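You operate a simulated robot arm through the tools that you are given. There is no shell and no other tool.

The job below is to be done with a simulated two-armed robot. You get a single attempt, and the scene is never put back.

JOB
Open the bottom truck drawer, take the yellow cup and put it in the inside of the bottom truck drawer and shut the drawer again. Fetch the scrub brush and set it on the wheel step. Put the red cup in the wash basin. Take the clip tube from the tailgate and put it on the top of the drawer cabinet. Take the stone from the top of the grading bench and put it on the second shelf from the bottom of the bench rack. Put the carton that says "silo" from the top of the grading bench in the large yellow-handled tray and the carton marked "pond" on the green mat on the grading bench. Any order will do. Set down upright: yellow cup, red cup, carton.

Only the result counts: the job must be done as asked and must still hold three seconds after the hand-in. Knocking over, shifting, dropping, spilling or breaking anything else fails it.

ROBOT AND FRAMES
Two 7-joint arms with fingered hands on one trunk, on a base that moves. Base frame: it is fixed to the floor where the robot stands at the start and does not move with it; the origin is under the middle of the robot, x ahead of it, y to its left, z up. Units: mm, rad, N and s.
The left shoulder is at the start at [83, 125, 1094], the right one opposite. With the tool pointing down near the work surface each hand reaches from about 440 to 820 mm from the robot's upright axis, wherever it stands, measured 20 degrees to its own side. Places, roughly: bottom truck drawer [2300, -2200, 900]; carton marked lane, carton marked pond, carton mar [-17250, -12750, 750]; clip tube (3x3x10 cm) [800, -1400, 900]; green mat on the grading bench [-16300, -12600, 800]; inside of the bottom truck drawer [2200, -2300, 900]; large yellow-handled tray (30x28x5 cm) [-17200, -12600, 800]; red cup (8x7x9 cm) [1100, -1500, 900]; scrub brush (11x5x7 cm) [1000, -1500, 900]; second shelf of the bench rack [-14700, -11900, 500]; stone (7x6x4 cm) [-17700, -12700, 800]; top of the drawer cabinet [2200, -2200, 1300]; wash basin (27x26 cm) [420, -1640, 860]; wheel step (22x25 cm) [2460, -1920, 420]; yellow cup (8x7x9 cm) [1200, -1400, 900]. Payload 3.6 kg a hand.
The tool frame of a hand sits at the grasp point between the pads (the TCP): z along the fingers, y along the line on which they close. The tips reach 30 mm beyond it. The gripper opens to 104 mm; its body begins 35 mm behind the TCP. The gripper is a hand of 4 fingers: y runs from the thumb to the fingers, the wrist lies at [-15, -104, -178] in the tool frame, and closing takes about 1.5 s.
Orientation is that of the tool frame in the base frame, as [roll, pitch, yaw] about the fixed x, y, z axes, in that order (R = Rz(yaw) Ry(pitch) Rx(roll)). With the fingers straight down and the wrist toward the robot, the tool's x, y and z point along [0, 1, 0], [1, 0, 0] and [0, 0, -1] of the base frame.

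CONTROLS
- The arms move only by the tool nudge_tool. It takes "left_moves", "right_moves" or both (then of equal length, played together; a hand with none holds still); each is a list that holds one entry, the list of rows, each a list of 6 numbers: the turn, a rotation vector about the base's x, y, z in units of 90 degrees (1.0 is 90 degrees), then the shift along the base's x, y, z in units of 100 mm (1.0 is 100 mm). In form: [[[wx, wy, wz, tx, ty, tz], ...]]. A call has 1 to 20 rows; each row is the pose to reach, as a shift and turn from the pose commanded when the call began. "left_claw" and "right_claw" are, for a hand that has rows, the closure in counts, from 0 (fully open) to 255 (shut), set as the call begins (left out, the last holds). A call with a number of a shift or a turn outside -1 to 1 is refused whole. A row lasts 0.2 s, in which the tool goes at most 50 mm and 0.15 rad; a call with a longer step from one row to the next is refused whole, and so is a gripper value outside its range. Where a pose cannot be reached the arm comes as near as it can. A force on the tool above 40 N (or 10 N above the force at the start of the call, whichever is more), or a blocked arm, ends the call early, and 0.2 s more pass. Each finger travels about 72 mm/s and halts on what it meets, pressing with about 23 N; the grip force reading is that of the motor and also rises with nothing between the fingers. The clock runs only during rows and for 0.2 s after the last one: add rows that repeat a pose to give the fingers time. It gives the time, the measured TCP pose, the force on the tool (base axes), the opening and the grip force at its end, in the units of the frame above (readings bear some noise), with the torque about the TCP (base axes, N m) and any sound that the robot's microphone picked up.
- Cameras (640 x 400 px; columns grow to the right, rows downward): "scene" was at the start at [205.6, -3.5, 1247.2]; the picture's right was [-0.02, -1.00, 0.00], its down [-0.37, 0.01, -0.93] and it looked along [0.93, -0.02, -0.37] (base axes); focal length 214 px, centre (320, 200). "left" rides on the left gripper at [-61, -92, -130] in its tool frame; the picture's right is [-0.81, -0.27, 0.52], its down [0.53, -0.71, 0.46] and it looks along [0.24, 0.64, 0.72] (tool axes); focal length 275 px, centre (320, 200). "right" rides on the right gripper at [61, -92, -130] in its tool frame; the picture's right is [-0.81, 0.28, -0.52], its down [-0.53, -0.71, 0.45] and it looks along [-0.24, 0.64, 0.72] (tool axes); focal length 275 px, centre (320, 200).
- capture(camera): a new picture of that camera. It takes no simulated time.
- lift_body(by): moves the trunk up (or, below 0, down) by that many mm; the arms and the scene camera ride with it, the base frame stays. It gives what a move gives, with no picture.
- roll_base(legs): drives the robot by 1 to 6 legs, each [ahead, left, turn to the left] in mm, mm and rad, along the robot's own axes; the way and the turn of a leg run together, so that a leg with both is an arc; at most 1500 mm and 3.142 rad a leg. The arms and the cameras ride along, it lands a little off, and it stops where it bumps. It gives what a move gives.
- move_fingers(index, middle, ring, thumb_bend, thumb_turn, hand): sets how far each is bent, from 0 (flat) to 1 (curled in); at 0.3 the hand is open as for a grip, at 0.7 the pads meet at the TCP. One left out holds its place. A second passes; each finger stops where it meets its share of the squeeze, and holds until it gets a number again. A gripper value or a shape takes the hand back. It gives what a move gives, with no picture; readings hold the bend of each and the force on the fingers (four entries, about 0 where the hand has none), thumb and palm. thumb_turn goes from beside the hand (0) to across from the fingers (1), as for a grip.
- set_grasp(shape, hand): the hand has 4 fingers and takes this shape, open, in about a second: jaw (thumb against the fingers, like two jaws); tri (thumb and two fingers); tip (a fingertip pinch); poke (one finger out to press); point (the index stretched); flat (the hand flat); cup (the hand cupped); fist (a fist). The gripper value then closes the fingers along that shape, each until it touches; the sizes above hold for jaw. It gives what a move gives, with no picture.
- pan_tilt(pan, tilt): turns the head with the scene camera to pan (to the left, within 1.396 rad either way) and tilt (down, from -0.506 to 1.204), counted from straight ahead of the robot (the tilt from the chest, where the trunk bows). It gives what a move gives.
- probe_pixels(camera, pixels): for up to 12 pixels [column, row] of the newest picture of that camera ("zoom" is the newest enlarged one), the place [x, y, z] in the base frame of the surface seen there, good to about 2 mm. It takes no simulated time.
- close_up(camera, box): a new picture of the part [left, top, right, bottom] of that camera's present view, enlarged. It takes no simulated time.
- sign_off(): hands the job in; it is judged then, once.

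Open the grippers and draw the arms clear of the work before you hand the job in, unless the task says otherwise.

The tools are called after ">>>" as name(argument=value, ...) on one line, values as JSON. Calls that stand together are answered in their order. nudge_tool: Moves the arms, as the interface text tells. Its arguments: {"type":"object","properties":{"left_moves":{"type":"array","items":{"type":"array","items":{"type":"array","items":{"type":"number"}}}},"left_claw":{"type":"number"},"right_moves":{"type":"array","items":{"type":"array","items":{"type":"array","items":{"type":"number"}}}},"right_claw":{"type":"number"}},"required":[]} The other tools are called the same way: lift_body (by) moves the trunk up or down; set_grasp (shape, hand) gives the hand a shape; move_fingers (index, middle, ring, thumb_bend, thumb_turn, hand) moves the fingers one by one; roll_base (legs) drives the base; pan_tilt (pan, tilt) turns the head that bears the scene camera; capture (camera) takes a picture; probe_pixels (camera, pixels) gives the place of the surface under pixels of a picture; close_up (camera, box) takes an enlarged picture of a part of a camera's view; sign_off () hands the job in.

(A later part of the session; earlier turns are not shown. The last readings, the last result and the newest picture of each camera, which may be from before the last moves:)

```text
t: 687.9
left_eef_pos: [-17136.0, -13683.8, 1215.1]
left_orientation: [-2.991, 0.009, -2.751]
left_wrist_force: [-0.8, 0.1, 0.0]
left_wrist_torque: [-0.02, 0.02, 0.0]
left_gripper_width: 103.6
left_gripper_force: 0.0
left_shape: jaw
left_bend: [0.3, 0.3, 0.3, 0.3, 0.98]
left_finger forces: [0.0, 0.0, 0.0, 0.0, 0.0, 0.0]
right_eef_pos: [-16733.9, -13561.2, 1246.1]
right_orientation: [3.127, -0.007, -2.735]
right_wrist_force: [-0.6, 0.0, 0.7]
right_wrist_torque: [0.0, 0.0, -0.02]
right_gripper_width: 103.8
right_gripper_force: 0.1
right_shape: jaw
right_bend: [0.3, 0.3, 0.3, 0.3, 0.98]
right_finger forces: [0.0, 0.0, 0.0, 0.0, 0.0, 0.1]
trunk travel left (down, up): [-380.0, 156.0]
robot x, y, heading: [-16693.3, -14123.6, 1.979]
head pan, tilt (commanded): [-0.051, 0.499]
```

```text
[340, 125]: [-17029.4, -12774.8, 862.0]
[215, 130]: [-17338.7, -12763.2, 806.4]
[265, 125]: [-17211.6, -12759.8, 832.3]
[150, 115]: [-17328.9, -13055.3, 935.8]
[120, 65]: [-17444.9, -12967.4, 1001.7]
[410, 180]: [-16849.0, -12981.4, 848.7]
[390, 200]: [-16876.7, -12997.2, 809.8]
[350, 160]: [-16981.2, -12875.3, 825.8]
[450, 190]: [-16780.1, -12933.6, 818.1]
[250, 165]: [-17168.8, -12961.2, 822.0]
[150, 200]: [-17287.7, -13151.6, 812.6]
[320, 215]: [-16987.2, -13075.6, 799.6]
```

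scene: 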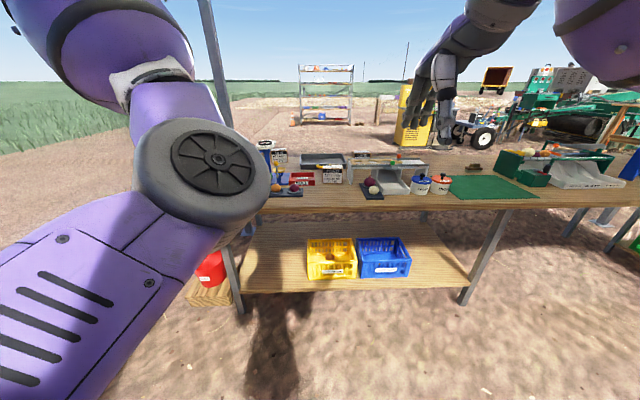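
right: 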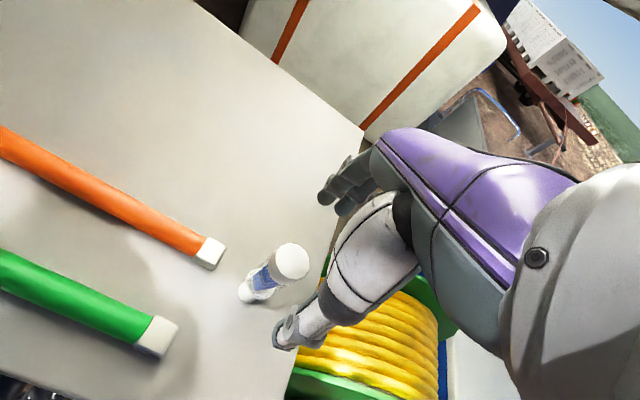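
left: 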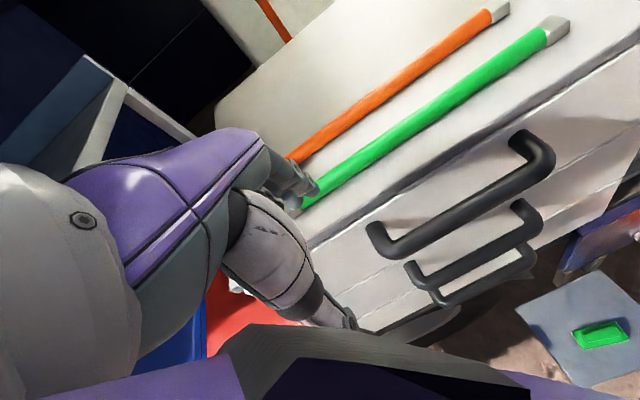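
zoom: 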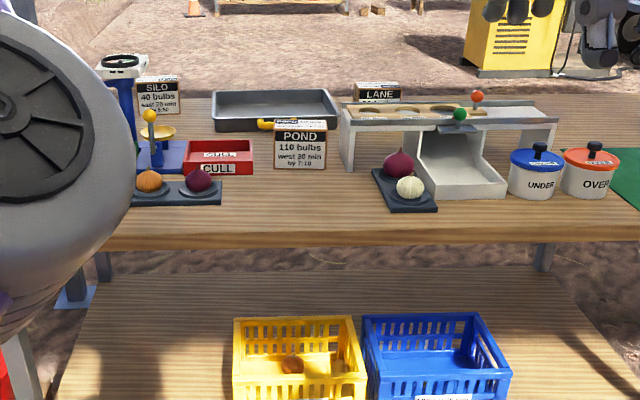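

POND stands near the bench's front (reachable from here), while SILO, the tray and the stone are near its rear edge (reachable only from the other side). I raise the trunk 100 mm here, away from the bench, and check both arms.

>>> lift_body(by=100)

>>> nudge_tool(left_moves=[[[0, 0, 0, 0, 0, 0.2], [0, 0, 0, 0, 0, 0.4], [0, 0, 0, 0, 0, 0.4]]])

>>> capture(camera="scene")

```text
t: 689.2
left_eef_pos: [-17135.7, -13683.3, 1311.8]
left_orientation: [-2.987, 0.009, -2.751]
left_wrist_force: [0.4, 0.4, -0.3]
left_wrist_torque: [-0.03, 0.03, 0.01]
left_gripper_width: 103.9
left_gripper_force: 0.1
left_shape: jaw
left_bend: [0.3, 0.3, 0.3, 0.3, 0.98]
left_finger forces: [0.0, 0.0, 0.0, 0.1, 0.0, 0.1]
right_eef_pos: [-16734.7, -13560.9, 1344.6]
right_orientation: [3.128, -0.006, -2.735]
right_wrist_force: [-0.2, 0.2, -0.5]
right_wrist_torque: [0.01, 0.05, -0.03]
right_gripper_width: 103.7
right_gripper_force: 0.1
right_shape: jaw
right_bend: [0.3, 0.3, 0.3, 0.3, 0.98]
right_finger forces: [0.0, 0.0, 0.0, 0.0, 0.1, 0.0]
trunk travel left (down, up): [-480.0, 56.0]
robot x, y, heading: [-16696.4, -14124.3, 1.977]
head pan, tilt (commanded): [-0.051, 0.499]
```

```text
t: 690.0
left_eef_pos: [-17136.1, -13684.6, 1352.1]
left_orientation: [-2.988, 0.007, -2.751]
left_wrist_force: [0.9, -0.2, 0.2]
left_wrist_torque: [0.01, 0.04, -0.01]
left_gripper_width: 103.7
left_gripper_force: 0.1
left_shape: jaw
left_bend: [0.3, 0.3, 0.3, 0.3, 0.98]
left_finger forces: [0.1, 0.0, 0.0, 0.0, 0.0, 0.0]
right_eef_pos: [-16734.4, -13562.5, 1346.7]
right_orientation: [3.127, -0.01, -2.734]
right_wrist_force: [0.1, -1.0, -0.2]
right_wrist_torque: [0.0, 0.01, 0.03]
right_gripper_width: 103.9
right_gripper_force: 0.1
right_shape: jaw
right_bend: [0.3, 0.3, 0.3, 0.3, 0.98]
right_finger forces: [0.0, 0.1, 0.0, 0.0, 0.1, 0.1]
trunk travel left (down, up): [-480.0, 56.0]
robot x, y, heading: [-16691.5, -14123.2, 1.975]
head pan, tilt (commanded): [-0.051, 0.499]
```

```text
taken
```

scene: 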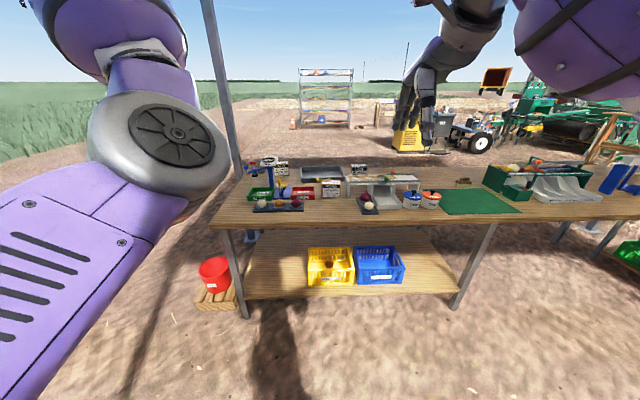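

I move up to the bench so that POND is about 620 mm ahead and 125 mm to the right.

>>> roll_base(legs=[[685, 16, -0.012]])

>>> pan_tilt(pan=-0.1, tilt=0.75)

>>> capture(camera="scene")

>>> capture(camera="right")

```text
t: 693.8
left_eef_pos: [-17410.7, -13048.6, 1353.5]
left_orientation: [-2.99, 0.01, -2.766]
left_wrist_force: [-0.8, 0.2, 0.2]
left_wrist_torque: [0.02, -0.02, 0.0]
left_gripper_width: 103.7
left_gripper_force: 0.1
left_shape: jaw
left_bend: [0.3, 0.3, 0.3, 0.3, 0.98]
left_finger forces: [0.1, 0.1, 0.0, 0.0, 0.1, 0.1]
right_eef_pos: [-17007.9, -12931.9, 1346.0]
right_orientation: [3.125, -0.008, -2.749]
right_wrist_force: [-0.5, 0.4, -0.3]
right_wrist_torque: [0.0, -0.01, 0.01]
right_gripper_width: 103.9
right_gripper_force: 0.0
right_shape: jaw
right_bend: [0.3, 0.3, 0.3, 0.3, 0.98]
right_finger forces: [0.1, 0.1, 0.0, 0.1, 0.0, 0.1]
trunk travel left (down, up): [-480.0, 56.0]
robot x, y, heading: [-16977.8, -13495.3, 1.964]
head pan, tilt (commanded): [-0.051, 0.499]
```

```text
t: 694.5
left_eef_pos: [-17411.3, -13048.2, 1352.9]
left_orientation: [-2.988, 0.01, -2.768]
left_wrist_force: [0.2, 0.0, 1.1]
left_wrist_torque: [0.01, 0.0, 0.02]
left_gripper_width: 103.6
left_gripper_force: 0.0
left_shape: jaw
left_bend: [0.3, 0.3, 0.3, 0.3, 0.98]
left_finger forces: [0.0, 0.0, 0.0, 0.0, 0.1, 0.1]
right_eef_pos: [-17008.3, -12932.8, 1346.0]
right_orientation: [3.126, -0.008, -2.749]
right_wrist_force: [0.0, -0.2, -0.4]
right_wrist_torque: [-0.01, 0.0, 0.02]
right_gripper_width: 103.7
right_gripper_force: 0.3
right_shape: jaw
right_bend: [0.3, 0.3, 0.3, 0.3, 0.98]
right_finger forces: [0.0, 0.0, 0.1, 0.0, 0.0, 0.0]
trunk travel left (down, up): [-480.0, 56.0]
robot x, y, heading: [-16978.2, -13496.1, 1.96]
head pan, tilt (commanded): [-0.099, 0.75]
```

```text
taken
```

scene: 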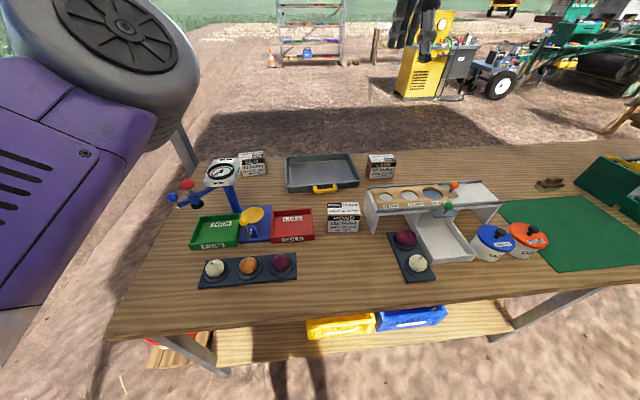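

```text
taken
```

right: 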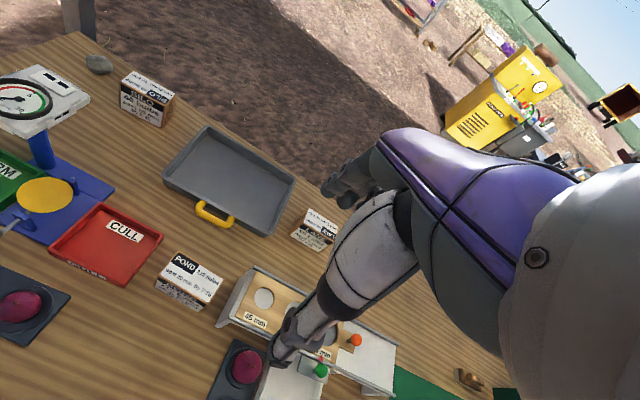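

A fine overview: stone at (98,65), SILO (147,98), tray (230,180), LANE (313,230) and POND (190,280) in the right hand's view. I enlarge POND and probe its corners.

>>> close_up(camera="right", box=[130, 220, 260, 330])

>>> probe_pixels(camera="right", pixels=[[190, 262], [205, 275], [175, 262], [215, 278], [188, 292], [160, 283], [205, 305], [178, 255], [221, 276], [200, 290]])

```text
3.64 times, centred on (195, 275) of right
```

zoom: 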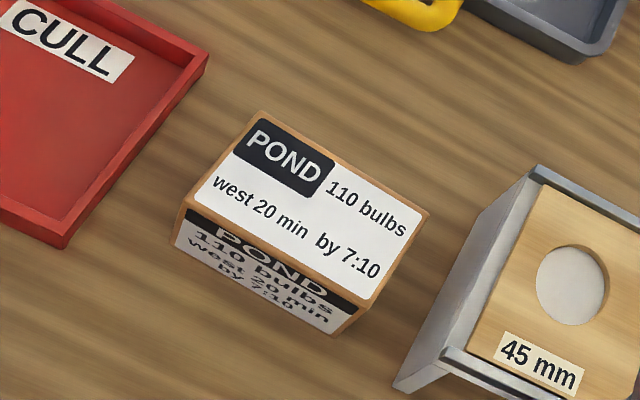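

```text
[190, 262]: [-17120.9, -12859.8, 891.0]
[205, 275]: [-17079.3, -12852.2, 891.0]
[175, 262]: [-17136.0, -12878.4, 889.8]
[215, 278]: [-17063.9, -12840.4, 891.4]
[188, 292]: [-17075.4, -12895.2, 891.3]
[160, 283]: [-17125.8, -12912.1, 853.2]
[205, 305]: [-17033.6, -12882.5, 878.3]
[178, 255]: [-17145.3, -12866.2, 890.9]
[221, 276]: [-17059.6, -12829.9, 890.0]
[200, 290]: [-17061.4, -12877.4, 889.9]
```

POND's centre is (-17091,-12872), 98x60 mm, top z=891, aligned with my hand. I move the right hand above it and descend in steps.

>>> nudge_tool(right_moves=[[[0, 0, 0, -0.16, 0.12, -0.1], [0, 0, 0, -0.33, 0.24, -0.3], [0, 0, 0, -0.5, 0.37, -0.5], [0, 0, 0, -0.66, 0.5, -0.7], [0, 0, 0, -0.83, 0.61, -1.0], [0, 0, 0, -0.83, 0.61, -1.0]]])

>>> nudge_tool(right_moves=[[[0, 0, 0, 0, 0, -0.25], [0, 0, 0, 0, 0, -0.5], [0, 0, 0, 0, 0, -0.75], [0, 0, 0, 0, 0, -1.0], [0, 0, 0, 0, 0, -1.0]]])

>>> nudge_tool(right_moves=[[[0, 0, 0, 0, 0, -0.25], [0, 0, 0, 0, 0, -0.5], [0, 0, 0, 0, 0, -0.75], [0, 0, 0, 0, 0, -1.0], [0, 0, 0, 0, 0, -1.0]]])

>>> capture(camera="right")

>>> capture(camera="scene")

```text
t: 696.0
left_eef_pos: [-17411.3, -13048.6, 1354.7]
left_orientation: [-2.989, 0.009, -2.765]
left_wrist_force: [0.5, 0.1, -0.4]
left_wrist_torque: [0.0, -0.01, 0.02]
left_gripper_width: 103.5
left_gripper_force: 0.1
left_shape: jaw
left_bend: [0.3, 0.3, 0.3, 0.3, 0.98]
left_finger forces: [0.0, 0.0, 0.0, 0.1, 0.0, 0.0]
right_eef_pos: [-17089.3, -12870.9, 1246.0]
right_orientation: [3.127, -0.007, -2.748]
right_wrist_force: [0.1, -0.4, -0.4]
right_wrist_torque: [0.02, 0.03, -0.02]
right_gripper_width: 103.8
right_gripper_force: 0.1
right_shape: jaw
right_bend: [0.3, 0.3, 0.3, 0.3, 0.98]
right_finger forces: [0.0, 0.1, 0.0, 0.1, 0.1, 0.1]
trunk travel left (down, up): [-480.0, 56.0]
robot x, y, heading: [-16982.7, -13493.8, 1.965]
head pan, tilt (commanded): [-0.099, 0.75]
```

```text
t: 697.1
left_eef_pos: [-17410.5, -13048.4, 1353.9]
left_orientation: [-2.991, 0.01, -2.769]
left_wrist_force: [0.2, -0.7, -0.1]
left_wrist_torque: [-0.01, 0.0, 0.04]
left_gripper_width: 103.8
left_gripper_force: 0.0
left_shape: jaw
left_bend: [0.3, 0.3, 0.3, 0.3, 0.98]
left_finger forces: [0.0, 0.0, 0.0, 0.0, 0.0, 0.1]
right_eef_pos: [-17090.0, -12871.2, 1144.8]
right_orientation: [3.127, -0.008, -2.749]
right_wrist_force: [0.4, 0.7, 0.3]
right_wrist_torque: [-0.06, -0.02, 0.01]
right_gripper_width: 103.9
right_gripper_force: 0.1
right_shape: jaw
right_bend: [0.3, 0.3, 0.3, 0.3, 0.98]
right_finger forces: [0.0, 0.0, 0.0, 0.0, 0.0, 0.0]
trunk travel left (down, up): [-480.0, 56.0]
robot x, y, heading: [-16974.6, -13492.6, 1.964]
head pan, tilt (commanded): [-0.099, 0.75]
```

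```text
t: 698.4
left_eef_pos: [-17411.5, -13048.6, 1353.2]
left_orientation: [-2.989, 0.008, -2.766]
left_wrist_force: [0.1, 0.5, 0.2]
left_wrist_torque: [-0.04, -0.02, -0.03]
left_gripper_width: 103.6
left_gripper_force: 0.0
left_shape: jaw
left_bend: [0.3, 0.3, 0.3, 0.3, 0.98]
left_finger forces: [0.1, 0.0, 0.1, 0.0, 0.1, 0.0]
right_eef_pos: [-17090.9, -12871.9, 1046.3]
right_orientation: [3.125, -0.005, -2.749]
right_wrist_force: [0.3, 0.8, 0.1]
right_wrist_torque: [-0.03, 0.02, 0.0]
right_gripper_width: 103.8
right_gripper_force: 0.1
right_shape: jaw
right_bend: [0.3, 0.3, 0.3, 0.3, 0.98]
right_finger forces: [0.0, 0.0, 0.0, 0.1, 0.0, 0.0]
trunk travel left (down, up): [-480.0, 56.0]
robot x, y, heading: [-16976.7, -13497.6, 1.966]
head pan, tilt (commanded): [-0.099, 0.75]
```

```text
taken
```

right: 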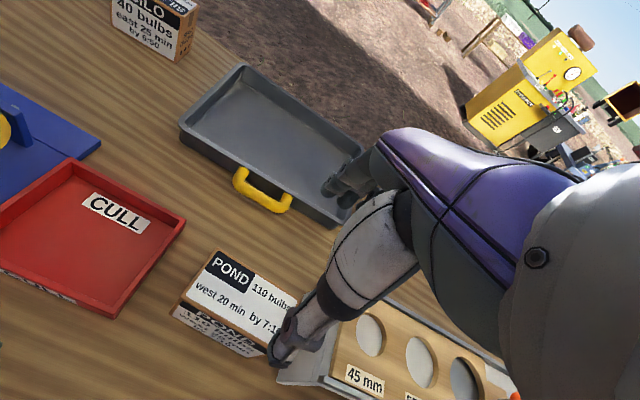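

```text
taken
```

scene: 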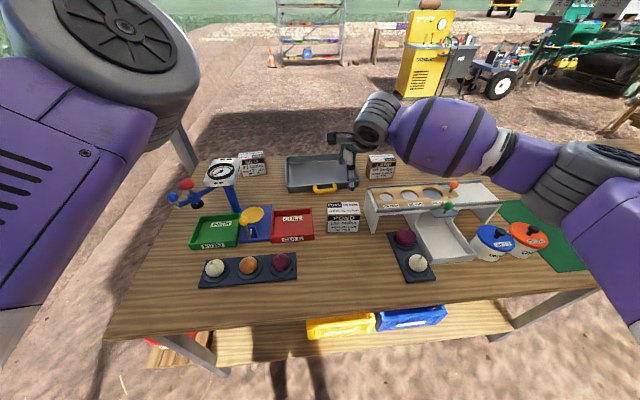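

Aligned above POND. I check the elbow height over the pots and continue down to z≈946.

>>> probe_pixels(camera="scene", pixels=[[590, 170], [550, 190], [500, 150], [450, 150], [600, 230], [452, 187], [447, 207]])

>>> nudge_tool(right_moves=[[[0, 0, 0, 0, 0, -0.25], [0, 0, 0, 0, 0, -0.5], [0, 0, 0, 0, 0, -0.75], [0, 0, 0, 0, 0, -1.0], [0, 0, 0, 0, 0, -1.0]]])

>>> capture(camera="right")

>>> capture(camera="scene")

```text
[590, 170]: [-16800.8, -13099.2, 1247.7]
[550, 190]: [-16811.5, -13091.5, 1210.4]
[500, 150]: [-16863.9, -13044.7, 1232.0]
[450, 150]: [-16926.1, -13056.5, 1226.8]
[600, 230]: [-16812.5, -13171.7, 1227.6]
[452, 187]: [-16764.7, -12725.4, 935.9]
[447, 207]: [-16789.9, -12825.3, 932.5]
```

```text
t: 699.5
left_eef_pos: [-17410.4, -13049.4, 1352.6]
left_orientation: [-2.99, 0.01, -2.767]
left_wrist_force: [-0.2, -0.3, 0.3]
left_wrist_torque: [0.02, -0.02, 0.01]
left_gripper_width: 103.7
left_gripper_force: 0.0
left_shape: jaw
left_bend: [0.3, 0.3, 0.3, 0.3, 0.98]
left_finger forces: [0.0, 0.1, 0.0, 0.1, 0.0, 0.0]
right_eef_pos: [-17090.8, -12870.6, 945.9]
right_orientation: [3.124, -0.006, -2.749]
right_wrist_force: [0.1, 0.9, 0.3]
right_wrist_torque: [0.02, -0.02, 0.0]
right_gripper_width: 103.7
right_gripper_force: 0.0
right_shape: jaw
right_bend: [0.3, 0.3, 0.3, 0.3, 0.98]
right_finger forces: [0.0, 0.0, 0.0, 0.1, 0.1, 0.0]
trunk travel left (down, up): [-480.0, 56.0]
robot x, y, heading: [-16978.4, -13497.1, 1.96]
head pan, tilt (commanded): [-0.099, 0.75]
```

```text
taken
```

right: 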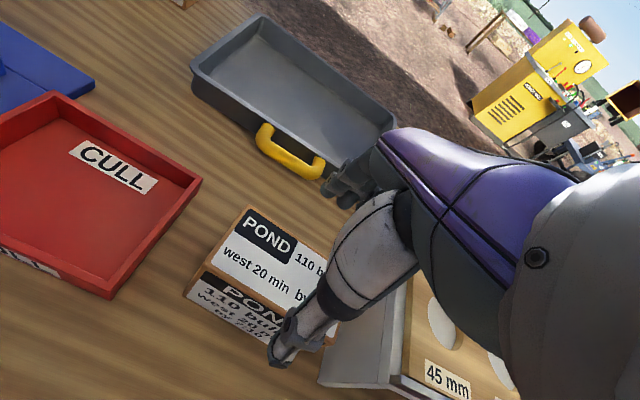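

```text
taken
```

scene: 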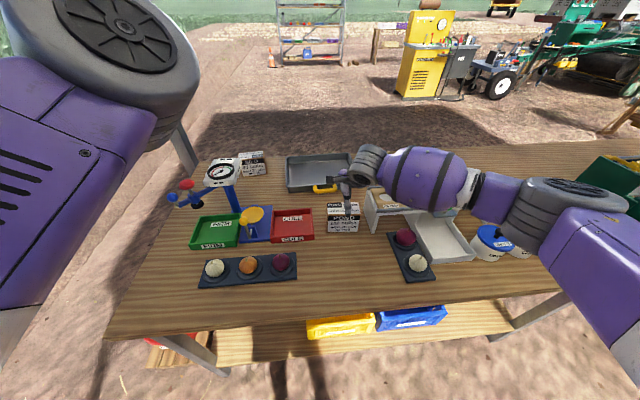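

All good. I lower the last 84 mm to grip POND at mid-height.

>>> nudge_tool(right_moves=[[[0, 0, 0, 0, 0, -0.2], [0, 0, 0, 0, 0, -0.4], [0, 0, 0, 0, 0, -0.6], [0, 0, 0, 0, 0, -0.75], [0, 0, 0, 0, 0, -0.83], [0, 0, 0, 0, 0, -0.83]]])

>>> capture(camera="right")

```text
t: 701.0
left_eef_pos: [-17411.3, -13047.7, 1352.4]
left_orientation: [-2.991, 0.007, -2.767]
left_wrist_force: [0.4, 0.1, -0.4]
left_wrist_torque: [0.01, 0.01, -0.01]
left_gripper_width: 103.7
left_gripper_force: 0.1
left_shape: jaw
left_bend: [0.3, 0.3, 0.3, 0.3, 0.98]
left_finger forces: [0.1, 0.0, 0.0, 0.0, 0.0, 0.0]
right_eef_pos: [-17091.9, -12871.1, 863.8]
right_orientation: [3.125, -0.006, -2.749]
right_wrist_force: [0.1, -0.3, 0.0]
right_wrist_torque: [0.0, 0.04, 0.02]
right_gripper_width: 103.6
right_gripper_force: 0.0
right_shape: jaw
right_bend: [0.3, 0.3, 0.3, 0.3, 0.98]
right_finger forces: [0.0, 0.0, 0.0, 0.0, 0.0, 0.1]
trunk travel left (down, up): [-480.0, 56.0]
robot x, y, heading: [-16979.4, -13496.6, 1.957]
head pan, tilt (commanded): [-0.099, 0.75]
```

```text
taken
```

right: 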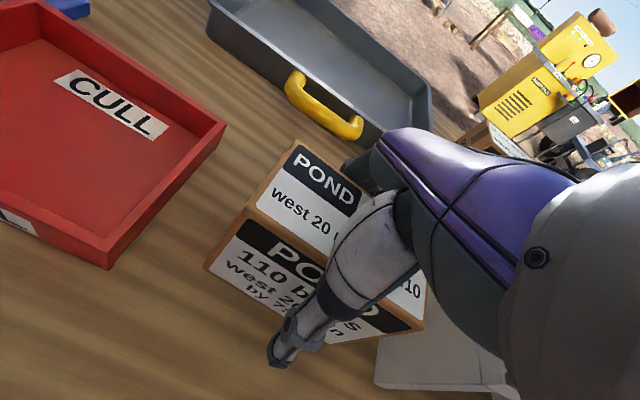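

No contact yet at z=864. I close the right hand on the carton and lift slowly.

>>> nudge_tool(right_moves=[[[0, 0, 0, 0, 0, 0], [0, 0, 0, 0, 0, 0], [0, 0, 0, 0, 0, 0], [0, 0, 0, 0, 0, 0], [0, 0, 0, 0, 0, 0], [0, 0, 0, 0, 0, 0], [0, 0, 0, 0, 0, 0]]], right_claw=255)

>>> nudge_tool(right_moves=[[[0, 0, 0, 0, 0, 0.05], [0, 0, 0, 0, 0, 0.15], [0, 0, 0, 0, 0, 0.3], [0, 0, 0, 0, 0, 0.5], [0, 0, 0, 0, 0, 0.75], [0, 0, 0, 0, 0, 1.0], [0, 0, 0, 0, 0, 1.0]]])

>>> capture(camera="right")

>>> capture(camera="scene")

```text
t: 702.5
left_eef_pos: [-17411.7, -13047.8, 1352.5]
left_orientation: [-2.99, 0.009, -2.765]
left_wrist_force: [-1.2, 0.0, -0.6]
left_wrist_torque: [0.0, -0.01, 0.05]
left_gripper_width: 103.6
left_gripper_force: 0.0
left_shape: jaw
left_bend: [0.3, 0.3, 0.3, 0.3, 0.98]
left_finger forces: [0.0, 0.1, 0.0, 0.0, 0.1, 0.1]
right_eef_pos: [-17092.5, -12872.1, 864.0]
right_orientation: [3.127, -0.008, -2.747]
right_wrist_force: [0.0, -0.3, -0.5]
right_wrist_torque: [-0.02, 0.04, 0.07]
right_gripper_width: 54.4
right_gripper_force: 23.5
right_shape: jaw
right_bend: [0.74, 0.45, 0.43, 0.67, 1.0]
right_finger forces: [11.5, 6.4, 2.7, 0.1, 21.1, 0.0]
trunk travel left (down, up): [-480.0, 56.0]
robot x, y, heading: [-16979.2, -13496.3, 1.962]
head pan, tilt (commanded): [-0.099, 0.75]
```

```text
t: 704.1
left_eef_pos: [-17408.8, -13048.0, 1352.1]
left_orientation: [-2.987, 0.009, -2.768]
left_wrist_force: [0.0, 0.1, 0.2]
left_wrist_torque: [-0.02, 0.0, -0.03]
left_gripper_width: 103.5
left_gripper_force: 0.0
left_shape: jaw
left_bend: [0.3, 0.3, 0.3, 0.3, 0.98]
left_finger forces: [0.0, 0.0, 0.0, 0.0, 0.1, 0.0]
right_eef_pos: [-17092.1, -12870.9, 963.7]
right_orientation: [3.126, -0.005, -2.751]
right_wrist_force: [-1.5, 0.9, -3.6]
right_wrist_torque: [-0.01, 0.01, 0.01]
right_gripper_width: 54.0
right_gripper_force: 22.6
right_shape: jaw
right_bend: [0.74, 0.45, 0.43, 0.67, 1.0]
right_finger forces: [11.8, 6.5, 2.8, 0.0, 21.2, 0.0]
trunk travel left (down, up): [-480.0, 56.0]
robot x, y, heading: [-16978.3, -13495.1, 1.958]
head pan, tilt (commanded): [-0.099, 0.75]
```

```text
taken
```

right: 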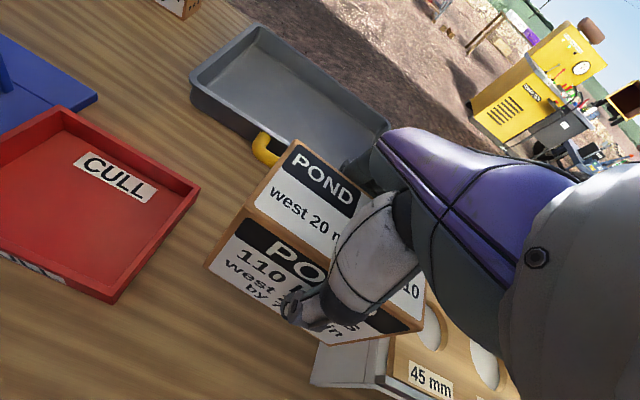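

```text
taken
```

scene: 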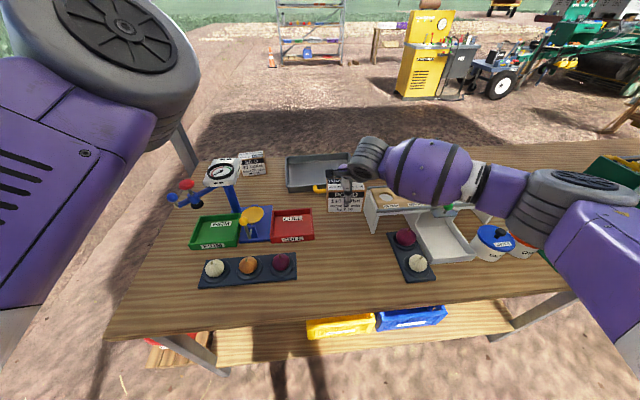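

POND is held (3.6 N). I raise it to z≈1150 and slide right along the bench toward the green mat.

>>> nudge_tool(right_moves=[[[0, 0, 0, 0, 0, 0.25], [0, 0, 0, 0, 0, 0.5], [0, 0, 0, 0, 0, 0.75], [0, 0, 0, 0, 0, 1.0], [0, 0, 0, 0, 0, 1.0]]])

>>> nudge_tool(right_moves=[[[0, 0, 0, 0, 0, 0.25], [0, 0, 0, 0, 0, 0.5], [0, 0, 0, 0, 0, 0.9], [0, 0, 0, 0, 0, 0.9]]])

>>> roll_base(legs=[[-110, -860, 0]])

>>> capture(camera="scene")

>>> capture(camera="right")

```text
t: 705.4
left_eef_pos: [-17410.7, -13047.3, 1352.1]
left_orientation: [-2.988, 0.009, -2.765]
left_wrist_force: [-0.2, -0.3, -0.7]
left_wrist_torque: [0.02, -0.01, -0.03]
left_gripper_width: 103.3
left_gripper_force: 0.0
left_shape: jaw
left_bend: [0.3, 0.3, 0.3, 0.3, 0.98]
left_finger forces: [0.0, 0.0, 0.0, 0.0, 0.1, 0.0]
right_eef_pos: [-17090.7, -12871.9, 1062.2]
right_orientation: [3.128, -0.007, -2.75]
right_wrist_force: [0.3, -0.1, -5.1]
right_wrist_torque: [0.01, -0.01, 0.01]
right_gripper_width: 54.1
right_gripper_force: 22.9
right_shape: jaw
right_bend: [0.74, 0.45, 0.43, 0.67, 1.0]
right_finger forces: [11.8, 6.4, 2.8, 0.0, 21.1, 0.0]
trunk travel left (down, up): [-480.0, 56.0]
robot x, y, heading: [-16978.0, -13496.2, 1.958]
head pan, tilt (commanded): [-0.099, 0.75]
```

```text
t: 706.4
left_eef_pos: [-17411.2, -13048.1, 1352.0]
left_orientation: [-2.988, 0.009, -2.767]
left_wrist_force: [0.9, -0.7, -0.2]
left_wrist_torque: [-0.02, -0.02, 0.03]
left_gripper_width: 103.6
left_gripper_force: 0.0
left_shape: jaw
left_bend: [0.3, 0.3, 0.3, 0.3, 0.98]
left_finger forces: [0.1, 0.0, 0.0, 0.0, 0.1, 0.0]
right_eef_pos: [-17090.6, -12870.4, 1153.4]
right_orientation: [3.129, -0.007, -2.749]
right_wrist_force: [0.3, -0.4, -5.2]
right_wrist_torque: [-0.03, 0.0, -0.02]
right_gripper_width: 54.3
right_gripper_force: 23.0
right_shape: jaw
right_bend: [0.74, 0.45, 0.43, 0.67, 1.0]
right_finger forces: [11.8, 6.4, 2.9, 0.0, 21.0, 0.0]
trunk travel left (down, up): [-480.0, 56.0]
robot x, y, heading: [-16975.9, -13494.2, 1.961]
head pan, tilt (commanded): [-0.099, 0.75]
```

```text
t: 714.0
left_eef_pos: [-16607.6, -12832.1, 1352.9]
left_orientation: [-2.989, 0.009, -2.755]
left_wrist_force: [-0.5, 1.0, 0.0]
left_wrist_torque: [-0.01, -0.01, 0.0]
left_gripper_width: 103.9
left_gripper_force: 0.0
left_shape: jaw
left_bend: [0.3, 0.3, 0.3, 0.3, 0.98]
left_finger forces: [0.0, 0.0, 0.0, 0.1, 0.0, 0.0]
right_eef_pos: [-16288.2, -12652.6, 1154.4]
right_orientation: [3.125, -0.006, -2.735]
right_wrist_force: [-0.5, 0.2, -5.0]
right_wrist_torque: [-0.01, -0.01, -0.03]
right_gripper_width: 54.2
right_gripper_force: 22.8
right_shape: jaw
right_bend: [0.74, 0.45, 0.43, 0.67, 1.0]
right_finger forces: [11.8, 6.3, 2.8, 0.0, 21.0, 0.1]
trunk travel left (down, up): [-480.0, 56.0]
robot x, y, heading: [-16166.5, -13276.1, 1.975]
head pan, tilt (commanded): [-0.099, 0.75]
```

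```text
taken
```

scene: 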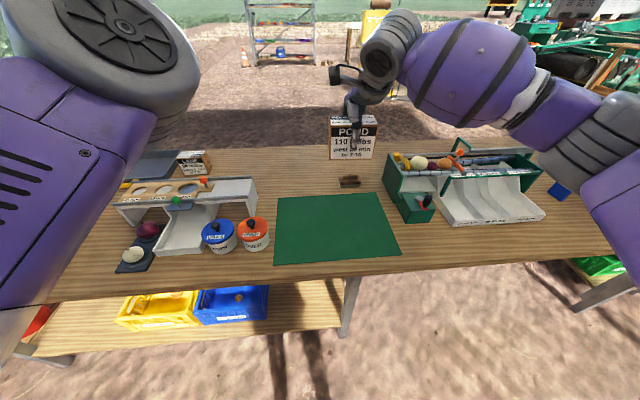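

```text
taken
```

right: 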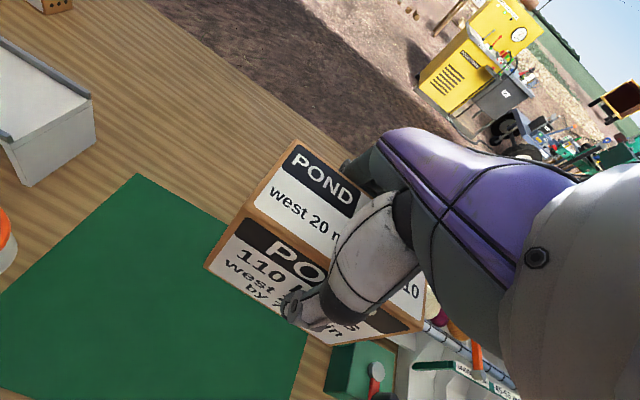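

The mat is at (275–400,195–262) in the scene. I probe its corners for the exact centre.

>>> probe_pixels(camera="scene", pixels=[[281, 200], [382, 197], [277, 260], [396, 252], [335, 225], [350, 182], [252, 235], [405, 205]])

```text
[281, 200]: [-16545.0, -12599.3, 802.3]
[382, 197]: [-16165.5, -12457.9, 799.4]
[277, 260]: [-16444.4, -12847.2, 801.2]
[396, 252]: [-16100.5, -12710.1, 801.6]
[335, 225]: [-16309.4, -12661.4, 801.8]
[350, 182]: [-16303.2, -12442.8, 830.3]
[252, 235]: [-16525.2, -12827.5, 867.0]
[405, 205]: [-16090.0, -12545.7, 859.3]
```

The TCP is nearly above the mat's centre (-16314,-12654). I lower the carton in steps to just above the mat.

>>> nudge_tool(right_moves=[[[0, 0, 0, -0.05, 0, -0.25], [0, 0, 0, -0.1, 0, -0.5], [0, 0, 0, -0.15, 0, -0.75], [0, 0, 0, -0.15, 0, -1.0], [0, 0, 0, -0.15, 0, -1.0]]])

>>> nudge_tool(right_moves=[[[0, 0, 0, 0, 0, -0.25], [0, 0, 0, 0, 0, -0.5], [0, 0, 0, 0, 0, -0.75], [0, 0, 0, 0, 0, -1.0], [0, 0, 0, 0, 0, -1.0]]])

>>> nudge_tool(right_moves=[[[0, 0, 0, 0, 0, -0.25], [0, 0, 0, 0, 0, -0.5], [0, 0, 0, 0, 0, -0.7], [0, 0, 0, 0, 0, -0.78], [0, 0, 0, 0, 0, -0.78]]])

>>> capture(camera="scene")

```text
t: 715.2
left_eef_pos: [-16607.0, -12834.5, 1352.1]
left_orientation: [-2.99, 0.01, -2.755]
left_wrist_force: [-0.3, 0.0, -0.3]
left_wrist_torque: [-0.02, 0.0, -0.02]
left_gripper_width: 103.8
left_gripper_force: 0.1
left_shape: jaw
left_bend: [0.3, 0.3, 0.3, 0.3, 0.98]
left_finger forces: [0.0, 0.0, 0.0, 0.1, 0.0, 0.0]
right_eef_pos: [-16304.3, -12651.5, 1052.3]
right_orientation: [3.127, -0.007, -2.736]
right_wrist_force: [1.6, 1.0, -4.0]
right_wrist_torque: [0.01, 0.02, -0.03]
right_gripper_width: 53.9
right_gripper_force: 22.6
right_shape: jaw
right_bend: [0.74, 0.45, 0.43, 0.67, 1.0]
right_finger forces: [11.8, 6.4, 2.9, 0.1, 21.1, 0.1]
trunk travel left (down, up): [-480.0, 56.0]
robot x, y, heading: [-16167.6, -13274.8, 1.972]
head pan, tilt (commanded): [-0.099, 0.75]
```

```text
t: 716.4
left_eef_pos: [-16606.3, -12831.7, 1352.5]
left_orientation: [-2.989, 0.007, -2.756]
left_wrist_force: [-0.6, 0.7, 0.4]
left_wrist_torque: [-0.01, 0.0, 0.03]
left_gripper_width: 103.7
left_gripper_force: 0.1
left_shape: jaw
left_bend: [0.3, 0.3, 0.3, 0.3, 0.98]
left_finger forces: [0.0, 0.0, 0.0, 0.0, 0.1, 0.0]
right_eef_pos: [-16304.9, -12652.3, 953.4]
right_orientation: [3.126, -0.007, -2.736]
right_wrist_force: [-0.5, -0.4, -5.1]
right_wrist_torque: [0.01, 0.02, -0.01]
right_gripper_width: 54.0
right_gripper_force: 22.9
right_shape: jaw
right_bend: [0.74, 0.45, 0.43, 0.67, 1.0]
right_finger forces: [11.7, 6.4, 2.8, 0.0, 21.0, 0.0]
trunk travel left (down, up): [-480.0, 56.0]
robot x, y, heading: [-16168.6, -13273.7, 1.977]
head pan, tilt (commanded): [-0.099, 0.75]
```

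```text
t: 717.6
left_eef_pos: [-16606.7, -12833.4, 1351.4]
left_orientation: [-2.99, 0.007, -2.755]
left_wrist_force: [0.4, -0.5, 0.0]
left_wrist_torque: [-0.01, -0.01, -0.02]
left_gripper_width: 103.6
left_gripper_force: 0.1
left_shape: jaw
left_bend: [0.3, 0.3, 0.3, 0.3, 0.98]
left_finger forces: [0.1, 0.0, 0.1, 0.0, 0.1, 0.1]
right_eef_pos: [-16304.8, -12652.0, 875.5]
right_orientation: [3.125, -0.005, -2.736]
right_wrist_force: [0.2, 0.1, -4.2]
right_wrist_torque: [0.0, 0.01, -0.01]
right_gripper_width: 54.0
right_gripper_force: 23.1
right_shape: jaw
right_bend: [0.74, 0.45, 0.43, 0.67, 1.0]
right_finger forces: [11.9, 6.4, 2.9, 0.1, 21.0, 0.1]
trunk travel left (down, up): [-480.0, 56.0]
robot x, y, heading: [-16168.3, -13270.4, 1.971]
head pan, tilt (commanded): [-0.099, 0.75]
```

```text
taken
```

scene: 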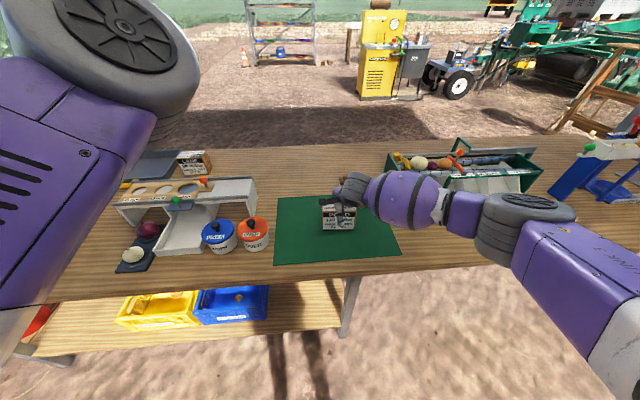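

The carton is about 10 mm above the mat's centre. I lower slowly to contact.

>>> nudge_tool(right_moves=[[[0, 0, 0, 0, 0, -0.04], [0, 0, 0, 0, 0, -0.07], [0, 0, 0, 0, 0, -0.1], [0, 0, 0, 0, 0, -0.1]]])

```text
t: 718.6
left_eef_pos: [-16605.8, -12835.0, 1353.7]
left_orientation: [-2.99, 0.007, -2.756]
left_wrist_force: [-1.1, -0.6, 0.5]
left_wrist_torque: [0.01, 0.02, 0.0]
left_gripper_width: 103.7
left_gripper_force: 0.1
left_shape: jaw
left_bend: [0.3, 0.3, 0.3, 0.3, 0.98]
left_finger forces: [0.0, 0.0, 0.1, 0.0, 0.0, 0.0]
right_eef_pos: [-16304.8, -12652.7, 866.3]
right_orientation: [3.123, -0.007, -2.735]
right_wrist_force: [0.5, -2.9, 5.9]
right_wrist_torque: [-0.14, -0.04, 0.03]
right_gripper_width: 54.2
right_gripper_force: 22.8
right_shape: jaw
right_bend: [0.74, 0.45, 0.43, 0.67, 1.0]
right_finger forces: [11.8, 6.6, 3.1, 0.0, 23.6, 0.1]
trunk travel left (down, up): [-480.0, 56.0]
robot x, y, heading: [-16165.2, -13274.2, 1.973]
head pan, tilt (commanded): [-0.099, 0.75]
```

Contact with 6 N at z=866. I open the hand and then rise straight up.

>>> nudge_tool(right_moves=[[[0, 0, 0, 0, 0, 0.005], [0, 0, 0, 0, 0, 0.005], [0, 0, 0, 0, 0, 0.005], [0, 0, 0, 0, 0, 0.005], [0, 0, 0, 0, 0, 0.005], [0, 0, 0, 0, 0, 0.005], [0, 0, 0, 0, 0, 0.005]]], right_claw=0)

>>> nudge_tool(right_moves=[[[0, 0, 0, 0, 0, 0.1], [0, 0, 0, 0, 0, 0.25], [0, 0, 0, 0, 0, 0.5], [0, 0, 0, 0, 0, 0.75], [0, 0, 0, 0, 0, 1.0], [0, 0, 0, 0, 0, 1.0]]])

>>> nudge_tool(right_moves=[[[0, 0, 0, 0, 0, 0.25], [0, 0, 0, 0, 0, 0.5], [0, 0, 0, 0, 0, 0.75], [0, 0, 0, 0, 0, 1.0], [0, 0, 0, 0, 0, 1.0]]])

>>> capture(camera="scene")

>>> close_up(camera="scene", box=[260, 150, 420, 280])

```text
t: 720.2
left_eef_pos: [-16607.0, -12832.9, 1353.2]
left_orientation: [-2.99, 0.008, -2.755]
left_wrist_force: [-0.7, -0.8, -0.2]
left_wrist_torque: [-0.01, -0.01, 0.01]
left_gripper_width: 103.6
left_gripper_force: 0.1
left_shape: jaw
left_bend: [0.3, 0.3, 0.3, 0.3, 0.98]
left_finger forces: [0.0, 0.0, 0.0, 0.0, 0.1, 0.0]
right_eef_pos: [-16304.4, -12651.3, 866.1]
right_orientation: [3.126, -0.008, -2.737]
right_wrist_force: [0.5, -0.3, -0.9]
right_wrist_torque: [0.0, -0.02, 0.01]
right_gripper_width: 103.6
right_gripper_force: 0.0
right_shape: jaw
right_bend: [0.3, 0.3, 0.3, 0.3, 0.98]
right_finger forces: [0.0, 0.0, 0.0, 0.0, 0.0, 0.0]
trunk travel left (down, up): [-480.0, 56.0]
robot x, y, heading: [-16168.2, -13274.1, 1.976]
head pan, tilt (commanded): [-0.099, 0.75]
```

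```text
t: 721.6
left_eef_pos: [-16607.2, -12832.8, 1352.0]
left_orientation: [-2.988, 0.01, -2.755]
left_wrist_force: [0.7, 0.9, 0.5]
left_wrist_torque: [0.01, 0.02, 0.01]
left_gripper_width: 103.7
left_gripper_force: 0.0
left_shape: jaw
left_bend: [0.3, 0.3, 0.3, 0.3, 0.98]
left_finger forces: [0.0, 0.0, 0.0, 0.0, 0.1, 0.0]
right_eef_pos: [-16302.6, -12652.3, 966.8]
right_orientation: [3.125, -0.006, -2.736]
right_wrist_force: [-0.7, 0.9, 0.5]
right_wrist_torque: [-0.01, 0.0, -0.01]
right_gripper_width: 103.6
right_gripper_force: 0.0
right_shape: jaw
right_bend: [0.3, 0.3, 0.3, 0.3, 0.98]
right_finger forces: [0.0, 0.0, 0.0, 0.0, 0.0, 0.0]
trunk travel left (down, up): [-480.0, 56.0]
robot x, y, heading: [-16167.0, -13273.9, 1.976]
head pan, tilt (commanded): [-0.099, 0.75]
```

```text
t: 722.8
left_eef_pos: [-16605.5, -12832.4, 1353.0]
left_orientation: [-2.99, 0.008, -2.756]
left_wrist_force: [-0.8, -0.4, -0.1]
left_wrist_torque: [-0.02, 0.01, 0.03]
left_gripper_width: 103.7
left_gripper_force: 0.1
left_shape: jaw
left_bend: [0.3, 0.3, 0.3, 0.3, 0.98]
left_finger forces: [0.0, 0.0, 0.0, 0.0, 0.1, 0.0]
right_eef_pos: [-16301.6, -12652.3, 1065.2]
right_orientation: [3.125, -0.006, -2.736]
right_wrist_force: [0.1, -0.4, -0.6]
right_wrist_torque: [0.0, 0.0, -0.02]
right_gripper_width: 104.1
right_gripper_force: 0.1
right_shape: jaw
right_bend: [0.3, 0.3, 0.3, 0.3, 0.98]
right_finger forces: [0.1, 0.0, 0.0, 0.1, 0.0, 0.1]
trunk travel left (down, up): [-480.0, 56.0]
robot x, y, heading: [-16169.4, -13271.2, 1.977]
head pan, tilt (commanded): [-0.099, 0.75]
```

```text
taken
```

scene: 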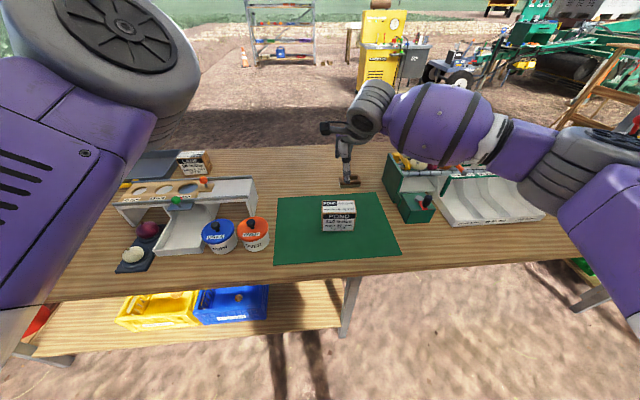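

```text
3.08 times, centred on (340, 215) of scene
```

zoom: 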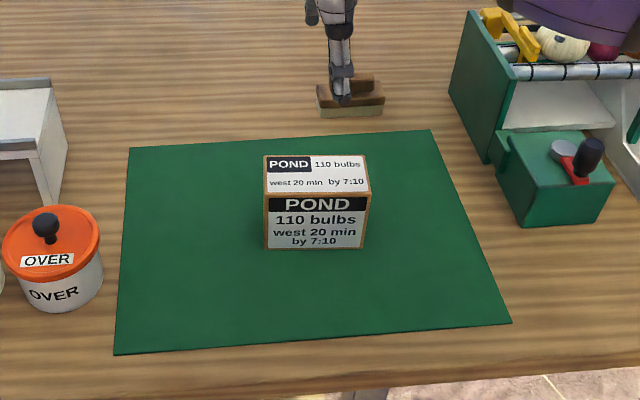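

POND stands upright in the middle of the mat. I raise the right hand and back off from the bench, to go around its left end to the rear side.

>>> nudge_tool(right_moves=[[[0, 0, 0, 0, 0, 0.25], [0, 0, 0, 0, 0, 0.5], [0, 0, 0, 0, 0, 0.75], [0, 0, 0, 0, 0, 1.0], [0, 0, 0, 0, 0, 1.0]]])

>>> nudge_tool(right_moves=[[[0, 0, 0, 0.03, -0.05, 0.25], [0, 0, 0, 0.06, -0.1, 0.5], [0, 0, 0, 0.1, -0.2, 0.75], [0, 0, 0, 0.1, -0.2, 1.0], [0, 0, 0, 0.1, -0.2, 1.0]]])

>>> roll_base(legs=[[-450, 0, 0], [0, 1200, 0], [0, 900, 0]])

>>> pan_tilt(pan=0.3, tilt=0.35)

>>> capture(camera="scene")

```text
t: 724.0
left_eef_pos: [-16608.0, -12834.2, 1353.3]
left_orientation: [-2.99, 0.008, -2.755]
left_wrist_force: [0.0, -0.8, 0.6]
left_wrist_torque: [-0.01, 0.0, 0.04]
left_gripper_width: 103.7
left_gripper_force: 0.0
left_shape: jaw
left_bend: [0.3, 0.3, 0.3, 0.3, 0.98]
left_finger forces: [0.0, 0.0, 0.0, 0.1, 0.0, 0.1]
right_eef_pos: [-16303.1, -12650.9, 1166.7]
right_orientation: [3.126, -0.007, -2.738]
right_wrist_force: [-0.5, -0.4, -0.3]
right_wrist_torque: [-0.03, 0.04, 0.01]
right_gripper_width: 103.6
right_gripper_force: 0.2
right_shape: jaw
right_bend: [0.3, 0.3, 0.3, 0.3, 0.98]
right_finger forces: [0.0, 0.0, 0.0, 0.0, 0.1, 0.0]
trunk travel left (down, up): [-480.0, 56.0]
robot x, y, heading: [-16165.9, -13276.2, 1.972]
head pan, tilt (commanded): [-0.099, 0.75]
```

```text
t: 725.2
left_eef_pos: [-16606.6, -12831.9, 1352.7]
left_orientation: [-2.99, 0.007, -2.754]
left_wrist_force: [0.2, 0.2, 0.7]
left_wrist_torque: [0.01, 0.0, 0.0]
left_gripper_width: 103.8
left_gripper_force: 0.0
left_shape: jaw
left_bend: [0.3, 0.3, 0.3, 0.3, 0.98]
left_finger forces: [0.1, 0.0, 0.0, 0.0, 0.1, 0.0]
right_eef_pos: [-16293.0, -12671.6, 1265.4]
right_orientation: [3.125, -0.007, -2.737]
right_wrist_force: [0.1, 0.3, 0.2]
right_wrist_torque: [-0.04, 0.0, 0.0]
right_gripper_width: 103.8
right_gripper_force: 0.2
right_shape: jaw
right_bend: [0.3, 0.3, 0.3, 0.3, 0.98]
right_finger forces: [0.1, 0.0, 0.0, 0.1, 0.1, 0.1]
trunk travel left (down, up): [-480.0, 56.0]
robot x, y, heading: [-16166.7, -13275.5, 1.974]
head pan, tilt (commanded): [-0.099, 0.75]
```

```text
t: 746.1
left_eef_pos: [-18357.4, -14030.4, 1352.2]
left_orientation: [-2.99, 0.008, -2.777]
left_wrist_force: [1.3, -0.5, 0.1]
left_wrist_torque: [0.0, -0.02, 0.01]
left_gripper_width: 103.6
left_gripper_force: 0.1
left_shape: jaw
left_bend: [0.3, 0.3, 0.3, 0.3, 0.98]
left_finger forces: [0.0, 0.0, 0.0, 0.0, 0.0, 0.0]
right_eef_pos: [-18039.5, -13875.8, 1265.9]
right_orientation: [3.125, -0.009, -2.761]
right_wrist_force: [0.8, -0.2, 0.5]
right_wrist_torque: [-0.02, 0.02, 0.01]
right_gripper_width: 103.8
right_gripper_force: 0.0
right_shape: jaw
right_bend: [0.3, 0.3, 0.3, 0.3, 0.98]
right_finger forces: [0.0, 0.0, 0.0, 0.0, 0.1, 0.0]
trunk travel left (down, up): [-480.0, 56.0]
robot x, y, heading: [-17928.2, -14479.3, 1.951]
head pan, tilt (commanded): [-0.099, 0.75]
```

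```text
t: 747.0
left_eef_pos: [-18356.5, -14029.1, 1353.8]
left_orientation: [-2.989, 0.008, -2.778]
left_wrist_force: [1.0, -0.6, 0.1]
left_wrist_torque: [-0.02, 0.02, 0.0]
left_gripper_width: 103.7
left_gripper_force: 0.0
left_shape: jaw
left_bend: [0.3, 0.3, 0.3, 0.3, 0.98]
left_finger forces: [0.1, 0.0, 0.0, 0.0, 0.0, 0.1]
right_eef_pos: [-18038.7, -13876.1, 1266.9]
right_orientation: [3.126, -0.006, -2.762]
right_wrist_force: [-0.2, 0.6, 0.8]
right_wrist_torque: [0.02, 0.01, -0.03]
right_gripper_width: 103.8
right_gripper_force: 0.1
right_shape: jaw
right_bend: [0.3, 0.3, 0.3, 0.3, 0.98]
right_finger forces: [0.1, 0.0, 0.0, 0.0, 0.0, 0.1]
trunk travel left (down, up): [-480.0, 56.0]
robot x, y, heading: [-17927.3, -14481.9, 1.955]
head pan, tilt (commanded): [0.3, 0.351]
```

```text
taken
```

scene: 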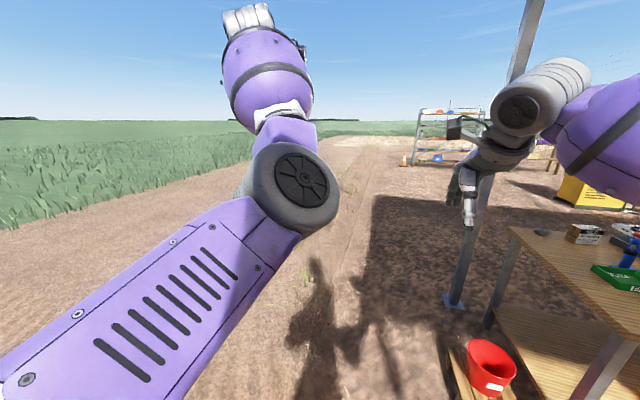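

I'm at the bench's left end: stone (540,232), SILO (585,233), canopy post base (455,300) and a red bucket on a pallet (488,370). I probe these.

>>> probe_pixels(camera="scene", pixels=[[455, 298], [540, 232], [585, 238], [515, 232], [525, 245], [600, 330], [490, 350], [460, 360], [493, 310], [480, 200], [350, 280], [640, 300]])

>>> close_up(camera="scene", box=[440, 180, 640, 400])

```text
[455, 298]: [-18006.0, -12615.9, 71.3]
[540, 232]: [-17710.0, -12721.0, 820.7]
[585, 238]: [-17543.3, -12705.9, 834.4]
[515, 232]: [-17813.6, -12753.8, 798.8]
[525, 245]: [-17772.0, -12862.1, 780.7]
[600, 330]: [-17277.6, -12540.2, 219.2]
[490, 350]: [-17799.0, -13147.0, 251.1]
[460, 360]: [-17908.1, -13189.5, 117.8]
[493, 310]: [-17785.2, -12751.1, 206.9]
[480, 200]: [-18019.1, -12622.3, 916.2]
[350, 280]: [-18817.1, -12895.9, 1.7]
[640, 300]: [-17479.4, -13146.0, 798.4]
```

```text
1.82 times, centred on (540, 290) of scene
```

zoom: 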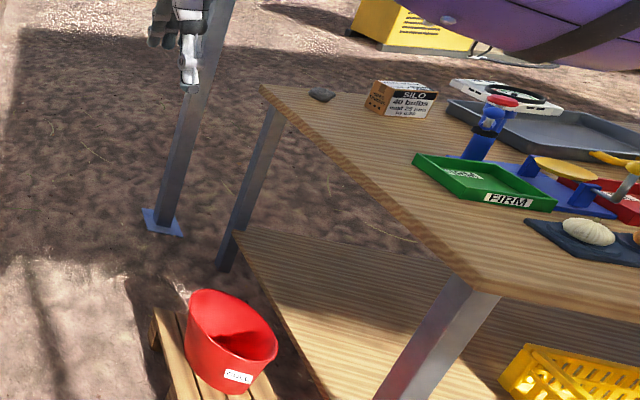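

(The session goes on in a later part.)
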